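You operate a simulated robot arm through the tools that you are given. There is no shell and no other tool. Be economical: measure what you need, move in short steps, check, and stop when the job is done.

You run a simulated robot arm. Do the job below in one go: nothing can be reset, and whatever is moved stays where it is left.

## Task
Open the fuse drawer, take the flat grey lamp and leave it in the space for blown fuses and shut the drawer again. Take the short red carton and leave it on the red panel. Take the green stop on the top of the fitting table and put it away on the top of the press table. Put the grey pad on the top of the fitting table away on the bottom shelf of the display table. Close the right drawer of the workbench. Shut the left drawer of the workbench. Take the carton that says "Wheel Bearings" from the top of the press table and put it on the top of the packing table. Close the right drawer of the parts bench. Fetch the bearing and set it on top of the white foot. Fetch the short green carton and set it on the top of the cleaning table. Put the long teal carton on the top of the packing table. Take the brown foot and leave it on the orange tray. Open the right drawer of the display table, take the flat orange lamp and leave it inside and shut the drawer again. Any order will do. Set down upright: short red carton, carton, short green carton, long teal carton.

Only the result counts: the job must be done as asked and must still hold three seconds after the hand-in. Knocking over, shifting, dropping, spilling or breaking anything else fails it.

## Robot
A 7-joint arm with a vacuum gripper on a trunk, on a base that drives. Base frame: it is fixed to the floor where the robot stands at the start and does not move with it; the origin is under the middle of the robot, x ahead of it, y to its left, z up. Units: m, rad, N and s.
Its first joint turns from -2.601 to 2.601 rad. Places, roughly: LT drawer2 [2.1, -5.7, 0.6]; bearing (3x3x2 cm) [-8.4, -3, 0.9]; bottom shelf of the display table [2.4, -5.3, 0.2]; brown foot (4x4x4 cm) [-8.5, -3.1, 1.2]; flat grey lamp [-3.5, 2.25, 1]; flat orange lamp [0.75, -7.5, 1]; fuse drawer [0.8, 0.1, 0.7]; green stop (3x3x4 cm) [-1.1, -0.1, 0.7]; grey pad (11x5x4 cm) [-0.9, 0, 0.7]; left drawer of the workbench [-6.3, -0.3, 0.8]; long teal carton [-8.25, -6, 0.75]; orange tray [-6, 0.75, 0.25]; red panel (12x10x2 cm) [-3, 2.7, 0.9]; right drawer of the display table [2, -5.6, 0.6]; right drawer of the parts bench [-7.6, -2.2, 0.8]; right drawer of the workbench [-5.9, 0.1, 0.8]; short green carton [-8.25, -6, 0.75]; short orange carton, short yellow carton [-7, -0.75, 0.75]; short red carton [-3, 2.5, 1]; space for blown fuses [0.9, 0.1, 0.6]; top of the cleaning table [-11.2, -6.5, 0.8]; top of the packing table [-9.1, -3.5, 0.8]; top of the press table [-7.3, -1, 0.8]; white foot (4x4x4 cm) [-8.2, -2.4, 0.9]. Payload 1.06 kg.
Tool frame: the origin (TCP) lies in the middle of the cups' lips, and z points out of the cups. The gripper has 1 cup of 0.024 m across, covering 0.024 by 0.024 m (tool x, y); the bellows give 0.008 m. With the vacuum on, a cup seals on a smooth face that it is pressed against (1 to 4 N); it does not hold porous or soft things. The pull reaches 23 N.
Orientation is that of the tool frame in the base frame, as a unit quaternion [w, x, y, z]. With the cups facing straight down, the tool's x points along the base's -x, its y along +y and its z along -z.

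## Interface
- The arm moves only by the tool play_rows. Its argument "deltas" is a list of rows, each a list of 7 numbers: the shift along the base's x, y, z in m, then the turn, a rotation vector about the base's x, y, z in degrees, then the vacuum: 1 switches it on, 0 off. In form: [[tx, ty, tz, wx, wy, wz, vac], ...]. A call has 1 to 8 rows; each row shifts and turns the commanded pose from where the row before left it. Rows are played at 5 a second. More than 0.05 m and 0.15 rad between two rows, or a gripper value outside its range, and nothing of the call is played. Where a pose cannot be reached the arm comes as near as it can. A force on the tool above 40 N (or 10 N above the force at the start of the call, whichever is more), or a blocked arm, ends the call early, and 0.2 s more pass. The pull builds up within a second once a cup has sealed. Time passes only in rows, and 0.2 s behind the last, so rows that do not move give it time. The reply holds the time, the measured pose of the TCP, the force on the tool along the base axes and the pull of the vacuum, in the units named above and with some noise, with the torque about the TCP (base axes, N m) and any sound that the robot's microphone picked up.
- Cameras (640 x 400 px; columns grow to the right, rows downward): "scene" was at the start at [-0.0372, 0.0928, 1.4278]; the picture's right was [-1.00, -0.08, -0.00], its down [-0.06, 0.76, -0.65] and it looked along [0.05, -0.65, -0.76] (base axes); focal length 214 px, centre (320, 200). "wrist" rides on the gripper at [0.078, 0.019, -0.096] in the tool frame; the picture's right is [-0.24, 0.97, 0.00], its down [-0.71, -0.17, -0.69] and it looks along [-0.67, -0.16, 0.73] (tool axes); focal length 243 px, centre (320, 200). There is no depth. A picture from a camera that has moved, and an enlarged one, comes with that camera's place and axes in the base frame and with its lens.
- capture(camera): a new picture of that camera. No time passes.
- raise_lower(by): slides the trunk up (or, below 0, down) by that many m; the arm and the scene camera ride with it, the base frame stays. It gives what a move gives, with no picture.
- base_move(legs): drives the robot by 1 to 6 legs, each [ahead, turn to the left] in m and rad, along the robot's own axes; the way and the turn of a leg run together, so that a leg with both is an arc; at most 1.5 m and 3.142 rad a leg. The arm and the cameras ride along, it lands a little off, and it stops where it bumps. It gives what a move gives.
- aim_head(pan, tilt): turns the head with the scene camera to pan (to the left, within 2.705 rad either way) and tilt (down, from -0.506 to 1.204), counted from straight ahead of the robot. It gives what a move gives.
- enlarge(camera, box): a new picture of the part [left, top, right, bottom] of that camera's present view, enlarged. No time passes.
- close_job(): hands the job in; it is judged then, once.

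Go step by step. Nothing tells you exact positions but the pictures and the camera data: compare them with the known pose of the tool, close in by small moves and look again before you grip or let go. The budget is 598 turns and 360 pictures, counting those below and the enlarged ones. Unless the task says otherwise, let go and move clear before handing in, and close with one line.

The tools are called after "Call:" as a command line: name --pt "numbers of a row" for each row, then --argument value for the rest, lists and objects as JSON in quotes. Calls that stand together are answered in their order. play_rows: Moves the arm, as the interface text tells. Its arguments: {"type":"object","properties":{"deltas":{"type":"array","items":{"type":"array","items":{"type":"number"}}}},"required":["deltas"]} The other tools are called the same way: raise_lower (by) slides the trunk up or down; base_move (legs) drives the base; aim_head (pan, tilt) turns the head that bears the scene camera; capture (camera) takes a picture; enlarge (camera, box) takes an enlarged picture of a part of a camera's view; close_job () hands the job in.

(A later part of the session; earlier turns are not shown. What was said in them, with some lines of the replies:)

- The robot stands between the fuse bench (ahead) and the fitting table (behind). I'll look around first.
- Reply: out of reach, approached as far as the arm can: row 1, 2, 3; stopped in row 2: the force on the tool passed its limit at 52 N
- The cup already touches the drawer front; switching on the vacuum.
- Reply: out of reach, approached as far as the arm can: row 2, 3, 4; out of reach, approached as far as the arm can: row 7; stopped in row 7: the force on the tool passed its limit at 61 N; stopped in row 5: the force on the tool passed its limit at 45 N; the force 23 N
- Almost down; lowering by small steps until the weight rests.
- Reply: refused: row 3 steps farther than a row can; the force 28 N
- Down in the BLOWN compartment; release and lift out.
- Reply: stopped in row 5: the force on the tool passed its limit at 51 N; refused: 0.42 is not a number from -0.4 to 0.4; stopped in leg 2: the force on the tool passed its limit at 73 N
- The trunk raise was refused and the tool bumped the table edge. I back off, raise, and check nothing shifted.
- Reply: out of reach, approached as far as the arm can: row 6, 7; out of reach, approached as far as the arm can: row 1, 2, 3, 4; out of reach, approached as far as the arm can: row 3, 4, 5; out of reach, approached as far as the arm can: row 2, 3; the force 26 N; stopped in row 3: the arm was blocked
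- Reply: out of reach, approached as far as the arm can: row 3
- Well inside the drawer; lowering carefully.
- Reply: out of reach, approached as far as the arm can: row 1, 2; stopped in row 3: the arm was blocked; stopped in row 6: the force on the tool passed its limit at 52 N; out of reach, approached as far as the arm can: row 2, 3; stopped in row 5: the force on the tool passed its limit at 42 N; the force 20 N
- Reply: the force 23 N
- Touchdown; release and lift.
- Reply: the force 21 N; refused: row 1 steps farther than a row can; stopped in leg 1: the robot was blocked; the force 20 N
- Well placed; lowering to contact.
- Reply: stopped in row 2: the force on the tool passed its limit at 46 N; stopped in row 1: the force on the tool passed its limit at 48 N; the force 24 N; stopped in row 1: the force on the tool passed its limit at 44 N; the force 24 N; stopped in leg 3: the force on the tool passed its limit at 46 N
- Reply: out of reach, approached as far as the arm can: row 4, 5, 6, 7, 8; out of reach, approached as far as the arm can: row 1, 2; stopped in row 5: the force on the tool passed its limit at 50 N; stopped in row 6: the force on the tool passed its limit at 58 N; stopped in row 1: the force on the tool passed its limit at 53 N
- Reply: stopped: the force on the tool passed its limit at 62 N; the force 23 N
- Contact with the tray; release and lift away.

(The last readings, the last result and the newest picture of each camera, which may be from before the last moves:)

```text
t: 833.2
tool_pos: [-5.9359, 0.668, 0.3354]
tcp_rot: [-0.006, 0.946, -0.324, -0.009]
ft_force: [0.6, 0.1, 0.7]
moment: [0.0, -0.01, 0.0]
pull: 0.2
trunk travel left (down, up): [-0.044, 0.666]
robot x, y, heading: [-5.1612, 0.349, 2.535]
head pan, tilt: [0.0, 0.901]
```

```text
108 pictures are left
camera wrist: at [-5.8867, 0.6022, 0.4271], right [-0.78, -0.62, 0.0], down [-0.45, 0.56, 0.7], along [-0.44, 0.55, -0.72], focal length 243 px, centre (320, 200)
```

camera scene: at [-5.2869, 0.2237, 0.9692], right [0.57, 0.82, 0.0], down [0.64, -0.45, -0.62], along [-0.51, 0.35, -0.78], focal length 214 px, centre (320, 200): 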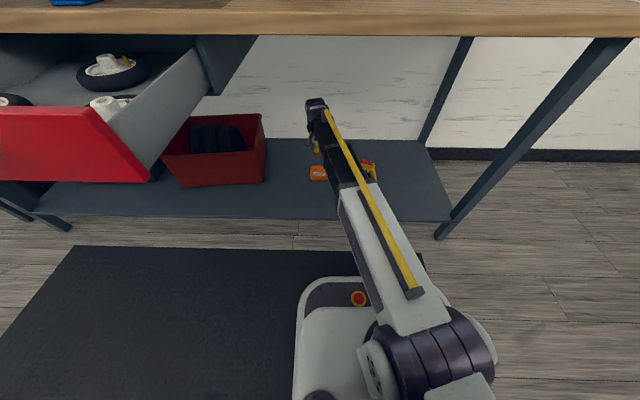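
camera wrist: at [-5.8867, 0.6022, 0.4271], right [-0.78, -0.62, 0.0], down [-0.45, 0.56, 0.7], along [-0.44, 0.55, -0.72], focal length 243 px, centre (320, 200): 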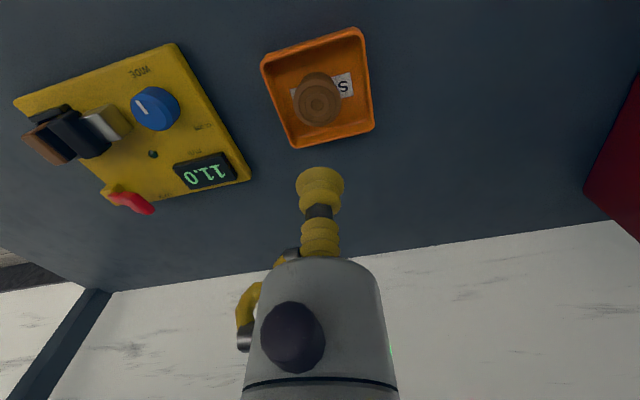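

Call:
base_move --legs '[[-0.55, 0]]'

Call:
raise_lower --by 0.4

Call:
play_rows --pt "0.02 -0.015 0 4.78 6.64 0 0" --pt "0.02 -0.015 0 4.78 6.64 0 0" --pt "0.02 -0.015 0 4.78 6.64 0 0" --pt "0.02 -0.015 0 4.78 6.64 0 0" --pt "0.0 0 0 4.78 6.64 0 0" --pt "0 0 0 4.78 6.64 0 0" --pt "0 0 0 4.78 6.64 0 0" --pt "0 0 0 4.78 6.64 0 0"

Call:
capture --camera "scene"

```text
t: 836.4
tool_pos: [-5.4874, 0.3589, 0.335]
tcp_rot: [-0.006, 0.945, -0.328, -0.009]
ft_force: [-0.5, 0.7, 0.3]
moment: [0.01, -0.02, 0.04]
pull: 0.0
trunk travel left (down, up): [-0.044, 0.666]
robot x, y, heading: [-4.7184, 0.033, 2.525]
head pan, tilt: [0.0, 0.901]
```

```text
t: 840.2
tool_pos: [-5.4876, 0.3594, 0.734]
tcp_rot: [-0.005, 0.945, -0.327, -0.008]
ft_force: [0.3, 0.0, 0.7]
moment: [0.03, -0.06, 0.0]
pull: 0.0
trunk travel left (down, up): [-0.444, 0.266]
robot x, y, heading: [-4.7187, 0.0318, 2.526]
head pan, tilt: [0.0, 0.901]
```

```text
t: 842.0
tool_pos: [-5.4075, 0.299, 0.7334]
tcp_rot: [-0.159, 0.79, -0.275, -0.525]
ft_force: [0.2, -0.4, -1.2]
moment: [-0.04, 0.0, 0.01]
pull: 0.0
trunk travel left (down, up): [-0.444, 0.266]
robot x, y, heading: [-4.7197, 0.0301, 2.526]
head pan, tilt: [0.0, 0.901]
```

```text
107 pictures are left
camera scene: at [-4.84, -0.0887, 1.3692], right [0.58, 0.82, 0.0], down [0.64, -0.45, -0.62], along [-0.51, 0.36, -0.78], focal length 214 px, centre (320, 200)
```

scene: 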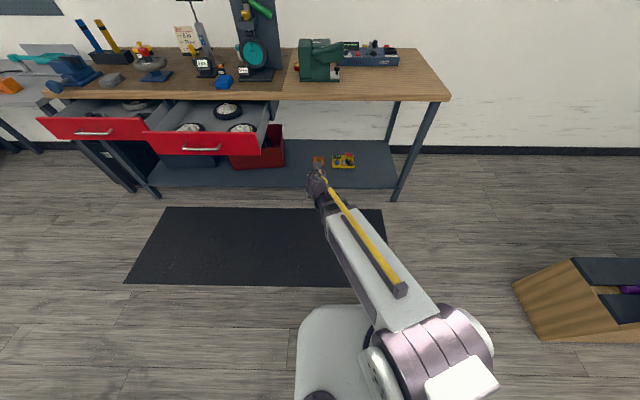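

Call:
play_rows --pt "-0.018 -0.039 0.006 4.78 6.64 0 0" --pt "-0.018 -0.039 0.006 4.78 6.64 0 0" --pt "-0.018 -0.039 0.006 4.78 6.64 0 0" --pt "-0.018 -0.039 0.006 0 0 0 0" --pt "-0.018 -0.039 0.006 0 0 0 0" --pt "-0.018 -0.039 0.006 0 0 0 0" --pt "-0.018 -0.039 0.006 0 0 0 0" --pt "-0.018 -0.04 0.006 0 0 0 0"

Call:
capture --camera "wrist"

Call:
capture --camera "scene"

```text
t: 843.8
tool_pos: [-5.5524, -0.0127, 0.7833]
tcp_rot: [0.207, -0.661, 0.231, 0.683]
ft_force: [-0.5, -0.3, 0.5]
moment: [-0.07, -0.04, -0.01]
pull: 0.2
trunk travel left (down, up): [-0.444, 0.266]
robot x, y, heading: [-4.7198, 0.0375, 2.531]
head pan, tilt: [0.0, 0.901]
```

```text
106 pictures are left
camera wrist: at [-5.49, -0.087, 0.7026], right [-0.56, -0.78, 0.28], down [0.68, -0.25, 0.69], along [-0.47, 0.58, 0.67], focal length 243 px, centre (320, 200)
```

wrist: 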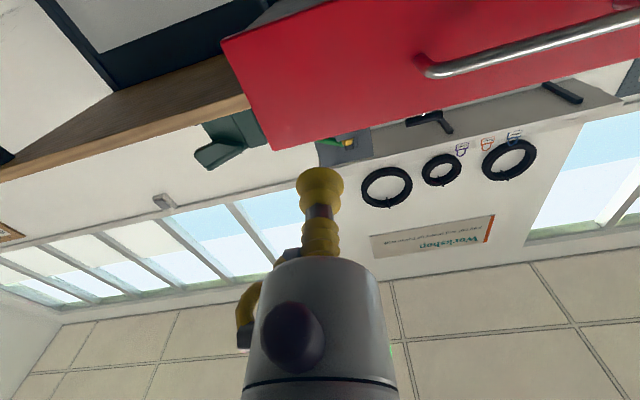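

```text
105 pictures are left
camera scene: at [-4.8401, -0.0886, 1.3692], right [0.58, 0.82, 0.0], down [0.64, -0.45, -0.62], along [-0.51, 0.36, -0.78], focal length 214 px, centre (320, 200)
```

scene: 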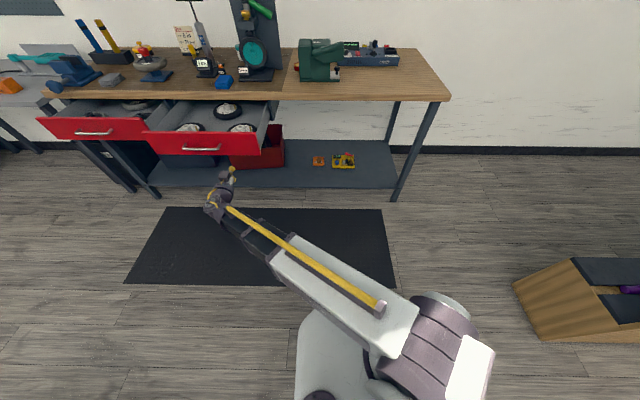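

Call:
base_move --legs '[[0.2, 0], [0.17, 0]]'

Call:
play_rows --pt "-0.0081 0.0058 0 0 0 0 0" --pt "-0.0081 0.0058 0 0 0 0 0" --pt "-0.0081 0.0058 0 0 0 0 0" --pt "-0.0081 0.0058 0 0 0 0 0" --pt "-0.0081 0.0058 0 0 0 0 0" --pt "-0.0081 0.0058 0 0 0 0 0" --pt "-0.0081 0.0058 0 0 0 0 0" --pt "-0.0081 0.0058 0 0 0 0 0"

Call:
capture --camera "scene"

```text
t: 846.4
tool_pos: [-5.852, 0.2054, 0.7835]
tcp_rot: [0.208, -0.661, 0.232, 0.683]
ft_force: [-1.1, 0.0, -0.4]
moment: [-0.01, 0.01, 0.0]
pull: 0.1
trunk travel left (down, up): [-0.444, 0.266]
robot x, y, heading: [-5.0221, 0.2463, 2.522]
head pan, tilt: [0.0, 0.901]
```

```text
t: 848.2
tool_pos: [-5.9099, 0.245, 0.7833]
tcp_rot: [0.206, -0.662, 0.231, 0.683]
ft_force: [12.0, -7.3, 0.5]
moment: [-0.01, 0.02, 0.01]
pull: 0.1
trunk travel left (down, up): [-0.444, 0.266]
robot x, y, heading: [-5.0169, 0.2468, 2.525]
head pan, tilt: [0.0, 0.901]
stopped in row 8: the force on the tool passed its limit at 50 N (the readings are from after the stop); the commanded pose is now the measured one
```

```text
104 pictures are left
camera scene: at [-5.1398, 0.1236, 1.3694], right [0.58, 0.82, 0.0], down [0.64, -0.45, -0.62], along [-0.51, 0.36, -0.78], focal length 214 px, centre (320, 200)
```

scene: 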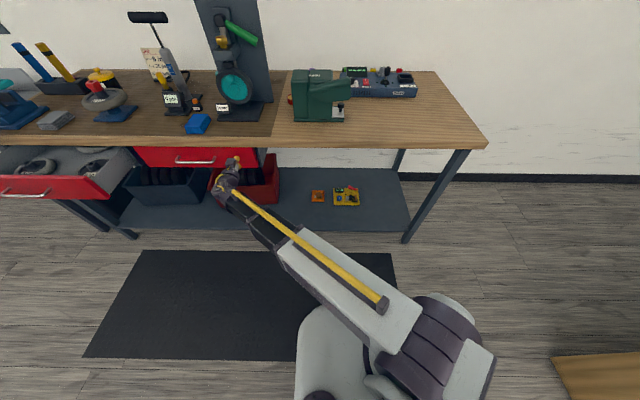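

Call:
base_move --legs '[[-0.2, 0]]'

Call:
raise_lower --by 0.26

Call:
play_rows --pt "0.03 0.03 0.015 0 0 0 0" --pt "0.03 0.03 0.015 0 0 0 0" --pt "0.03 0.03 0.015 0 0 0 0" --pt "0.03 0.03 0.015 0 0 0 0" --pt "0.02 0.04 0.015 0 0 0 0" --pt "0.0 0.04 0.015 0 0 0 0"

Call:
capture --camera "scene"

```text
t: 849.8
tool_pos: [-5.7493, 0.1291, 0.782]
tcp_rot: [0.207, -0.662, 0.232, 0.682]
ft_force: [-0.9, 0.0, -0.3]
moment: [-0.02, 0.0, -0.02]
pull: 0.1
trunk travel left (down, up): [-0.444, 0.266]
robot x, y, heading: [-4.8567, 0.1314, 2.526]
head pan, tilt: [0.0, 0.901]
```

```text
t: 852.5
tool_pos: [-5.7495, 0.1308, 1.0414]
tcp_rot: [0.207, -0.662, 0.232, 0.682]
ft_force: [0.4, -0.8, -0.1]
moment: [0.03, 0.0, -0.03]
pull: 0.0
trunk travel left (down, up): [-0.704, 0.006]
robot x, y, heading: [-4.8566, 0.1312, 2.531]
head pan, tilt: [0.0, 0.901]
```

```text
t: 853.9
tool_pos: [-5.6085, 0.3287, 1.1322]
tcp_rot: [0.207, -0.662, 0.232, 0.682]
ft_force: [0.1, 0.0, -0.2]
moment: [-0.03, -0.01, 0.0]
pull: 0.1
trunk travel left (down, up): [-0.704, 0.006]
robot x, y, heading: [-4.8581, 0.1283, 2.53]
head pan, tilt: [0.0, 0.901]
```

```text
103 pictures are left
camera scene: at [-4.9783, 0.0094, 1.6292], right [0.58, 0.82, 0.0], down [0.64, -0.45, -0.62], along [-0.51, 0.36, -0.78], focal length 214 px, centre (320, 200)
```

scene: 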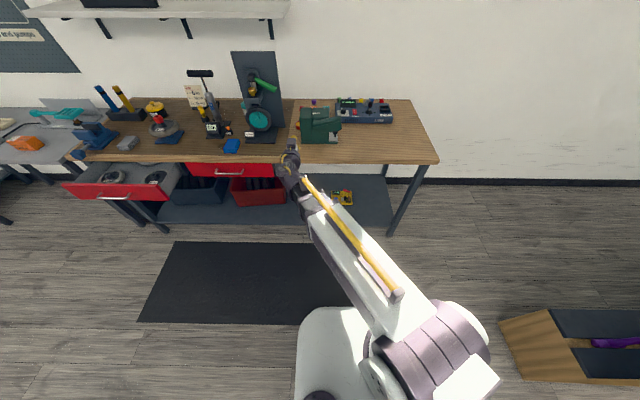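

Call:
play_rows --pt "0.022 0.043 0 0 0 0 0" --pt "0.022 0.043 0 0 0 0 0" --pt "0.022 0.043 0 0 0 0 0" --pt "0.022 0.043 0 0 0 0 0" --pt "0.022 0.043 0 0 0 0 0" --pt "0.022 0.043 0 0 0 0 0" --pt "0.022 0.043 0 0 0 0 0"

Call:
base_move --legs '[[0.1, 0], [0, 1.57], [0.45, 0], [0, -1.57]]'

Call:
capture --camera "scene"

```text
t: 855.5
tool_pos: [-5.4752, 0.5978, 1.1239]
tcp_rot: [-0.201, 0.667, -0.282, -0.659]
ft_force: [0.4, -1.0, 0.5]
moment: [0.0, -0.01, 0.0]
pull: 0.0
out of reach, approached as far as the arm can: row 6, 7
trunk travel left (down, up): [-0.704, 0.006]
robot x, y, heading: [-4.8551, 0.1332, 2.527]
head pan, tilt: [0.0, 0.901]
```

```text
t: 866.6
tool_pos: [-5.8347, 0.2551, 1.1261]
tcp_rot: [-0.187, 0.673, -0.267, -0.664]
ft_force: [-0.4, 0.3, -0.2]
moment: [0.03, -0.03, -0.01]
pull: 0.1
trunk travel left (down, up): [-0.704, 0.006]
robot x, y, heading: [-5.2, -0.1874, 2.569]
head pan, tilt: [0.0, 0.901]
```

```text
102 pictures are left
camera scene: at [-5.3137, -0.3127, 1.6292], right [0.54, 0.84, 0.0], down [0.66, -0.42, -0.62], along [-0.52, 0.34, -0.78], focal length 214 px, centre (320, 200)
```

scene: 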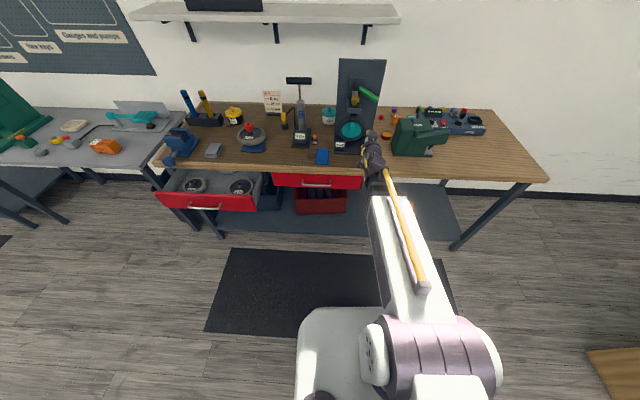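

Call:
play_rows --pt "-0.0186 -0.036 0 0 0 0 0" --pt "-0.0186 -0.036 0 0 0 0 0" --pt "-0.0186 -0.036 0 0 0 0 0" --pt "-0.0186 -0.036 0 0 0 0 0" --pt "-0.0186 -0.036 0 0 0 0 0" --pt "-0.0088 -0.04 0 0 0 0 0" --pt "-0.0088 -0.04 0 0 0 0 0" --pt "-0.0088 -0.04 0 0 0 0 0"

Call:
play_rows --pt "-0.0088 -0.04 0 0 0 0 0" --pt "-0.0088 -0.04 0 0 0 0 0" --pt "0.002 -0.041 0 0 0 0 0" --pt "0.002 -0.041 0 0 0 0 0" --pt "0.002 -0.041 0 0 0 0 0" --pt "0.002 -0.041 0 0 0 0 0" --pt "0.002 -0.041 0 0 0 0 0"

Call:
capture --camera "scene"

```text
t: 868.4
tool_pos: [-5.9544, -0.0478, 1.1274]
tcp_rot: [-0.188, 0.673, -0.268, -0.664]
ft_force: [-0.2, -0.1, 0.1]
moment: [0.0, 0.0, 0.02]
pull: 0.0
trunk travel left (down, up): [-0.704, 0.006]
robot x, y, heading: [-5.1952, -0.1855, 2.571]
head pan, tilt: [0.0, 0.901]
```

```text
t: 870.0
tool_pos: [-5.962, -0.3331, 1.1259]
tcp_rot: [-0.188, 0.673, -0.267, -0.664]
ft_force: [0.2, 0.0, 0.3]
moment: [-0.01, -0.01, -0.05]
pull: 0.0
trunk travel left (down, up): [-0.704, 0.006]
robot x, y, heading: [-5.2014, -0.186, 2.568]
head pan, tilt: [0.0, 0.901]
```

```text
101 pictures are left
camera scene: at [-5.3139, -0.3131, 1.6292], right [0.54, 0.84, 0.0], down [0.66, -0.42, -0.62], along [-0.52, 0.34, -0.78], focal length 214 px, centre (320, 200)
```

scene: 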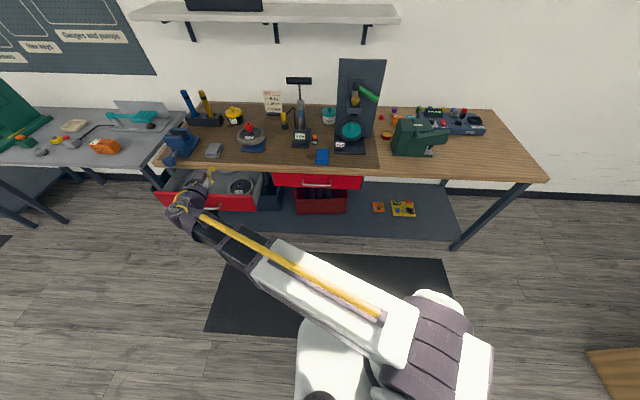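

Call:
play_rows --pt "-0.0025 -0.03 0 0 0 0 0" --pt "-0.0025 -0.029 0 0 0 0 0"

Call:
raise_lower --by -0.345

Call:
capture --camera "wrist"

Call:
capture --camera "scene"

```text
t: 870.6
tool_pos: [-5.9654, -0.3896, 1.1258]
tcp_rot: [-0.186, 0.673, -0.268, -0.664]
ft_force: [0.6, -0.8, 0.9]
moment: [0.0, 0.0, -0.04]
pull: 0.0
trunk travel left (down, up): [-0.704, 0.006]
robot x, y, heading: [-5.1991, -0.1902, 2.571]
head pan, tilt: [0.0, 0.901]
```

```text
t: 874.0
tool_pos: [-5.9656, -0.3884, 0.7818]
tcp_rot: [-0.186, 0.673, -0.266, -0.664]
ft_force: [0.0, -0.1, -0.8]
moment: [-0.01, 0.01, 0.01]
pull: 0.0
trunk travel left (down, up): [-0.359, 0.351]
robot x, y, heading: [-5.1995, -0.1824, 2.57]
head pan, tilt: [0.0, 0.901]
```

```text
100 pictures are left
camera wrist: at [-5.9048, -0.4709, 0.7086], right [-0.59, -0.74, 0.33], down [0.67, -0.2, 0.72], along [-0.46, 0.64, 0.61], focal length 243 px, centre (320, 200)
```

wrist: 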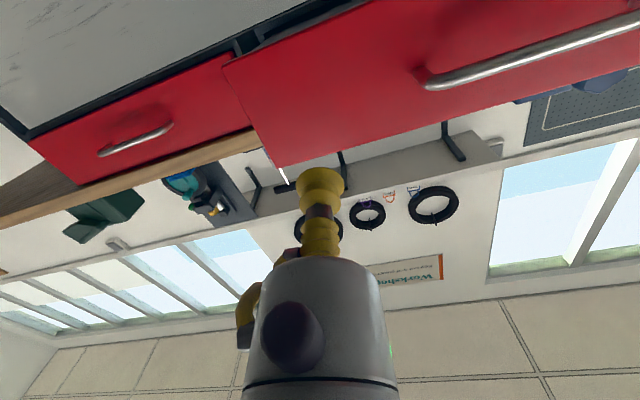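

```text
99 pictures are left
camera scene: at [-5.3138, -0.3129, 1.2842], right [0.54, 0.84, 0.0], down [0.66, -0.42, -0.62], along [-0.52, 0.34, -0.78], focal length 214 px, centre (320, 200)
```

scene: 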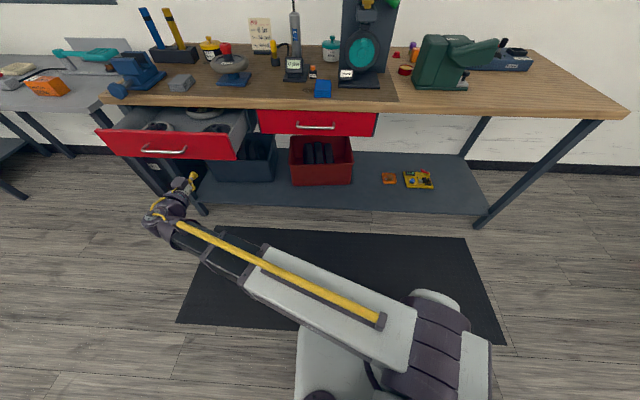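

Call:
base_move --legs '[[0.15, 0], [0.12, 0]]'

Call:
play_rows --pt "-0.0081 0.0058 0 0 0 0 0" --pt "-0.0081 0.0058 0 0 0 0 0" --pt "-0.0081 0.0058 0 0 0 0 0" --pt "-0.0081 0.0058 0 0 0 0 0" --pt "-0.0081 0.0058 0 0 0 0 0" --pt "-0.0081 0.0058 0 0 0 0 0" --pt "-0.0081 0.0058 0 0 0 0 0" --pt "-0.0081 0.0058 0 0 0 0 0"

Call:
capture --camera "scene"

```text
t: 876.2
tool_pos: [-6.1946, -0.2449, 0.7813]
tcp_rot: [-0.185, 0.673, -0.267, -0.664]
ft_force: [0.5, -0.8, -0.3]
moment: [0.04, -0.01, -0.01]
pull: 0.0
trunk travel left (down, up): [-0.359, 0.351]
robot x, y, heading: [-5.4237, -0.0414, 2.572]
head pan, tilt: [0.0, 0.901]
```

```text
t: 877.8
tool_pos: [-6.2429, -0.2106, 0.7806]
tcp_rot: [-0.184, 0.674, -0.264, -0.665]
ft_force: [13.0, -7.0, 2.0]
moment: [0.01, -0.05, 0.02]
pull: 0.0
trunk travel left (down, up): [-0.359, 0.351]
robot x, y, heading: [-5.4231, -0.0411, 2.582]
head pan, tilt: [0.0, 0.901]
stopped in row 8: the force on the tool passed its limit at 50 N (the readings are from after the stop); the commanded pose is now the measured one
```

```text
98 pictures are left
camera scene: at [-5.5392, -0.1686, 1.2844], right [0.53, 0.85, 0.0], down [0.66, -0.42, -0.62], along [-0.53, 0.33, -0.78], focal length 214 px, centre (320, 200)
```

scene: 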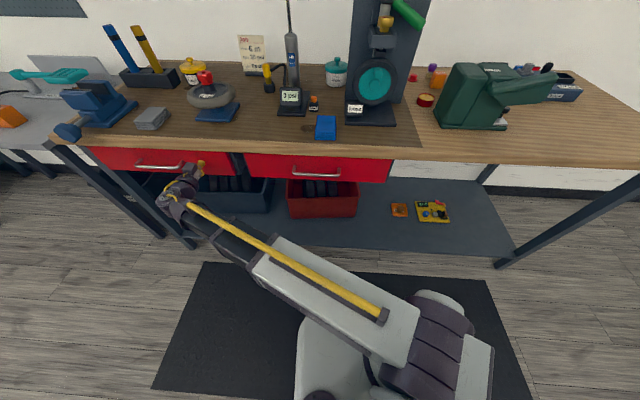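

Call:
base_move --legs '[[-0.12, 0]]'

Call:
capture --camera "scene"

Call:
enlarge --camera "scene" --box '[60, 90, 460, 250]'

```text
t: 879.1
tool_pos: [-6.1404, -0.2745, 0.7802]
tcp_rot: [-0.183, 0.675, -0.267, -0.664]
ft_force: [0.7, 0.1, -0.9]
moment: [-0.02, -0.02, 0.02]
pull: 0.0
trunk travel left (down, up): [-0.359, 0.351]
robot x, y, heading: [-5.3211, -0.1041, 2.576]
head pan, tilt: [0.0, 0.901]
```

```text
97 pictures are left
camera scene: at [-5.4378, -0.233, 1.2842], right [0.54, 0.84, 0.0], down [0.66, -0.42, -0.62], along [-0.52, 0.33, -0.78], focal length 214 px, centre (320, 200)
```

scene: 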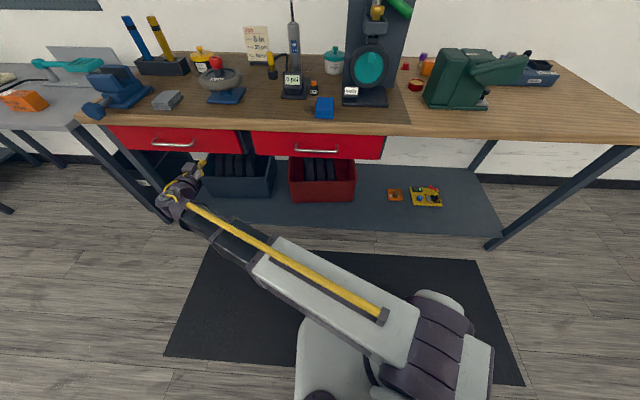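

```text
1.60 times, centred on (260, 170) of scene
camera zoom: at [-5.4378, -0.233, 1.2842], right [0.54, 0.84, 0.0], down [0.66, -0.42, -0.62], along [-0.52, 0.33, -0.78], focal length 343 px, centre (416, 248)
```

zoom: 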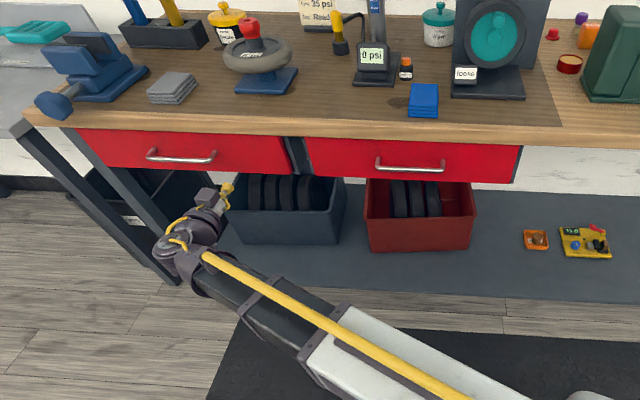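

Both workbench drawers are flush and the brown foot sits in the orange tray, with the gripper empty and clear. Every part of the task is done, so I am handing in.

Call:
close_job

```text
The job is handed in.
```

I handed the job in with every item placed and every drawer shut. The tool bumped the fitting table and the stand on the parts bench, and I pressed the brown foot onto the workbench top. The base was also stopped once by a table near the packing table; nothing looked shifted in the pictures.
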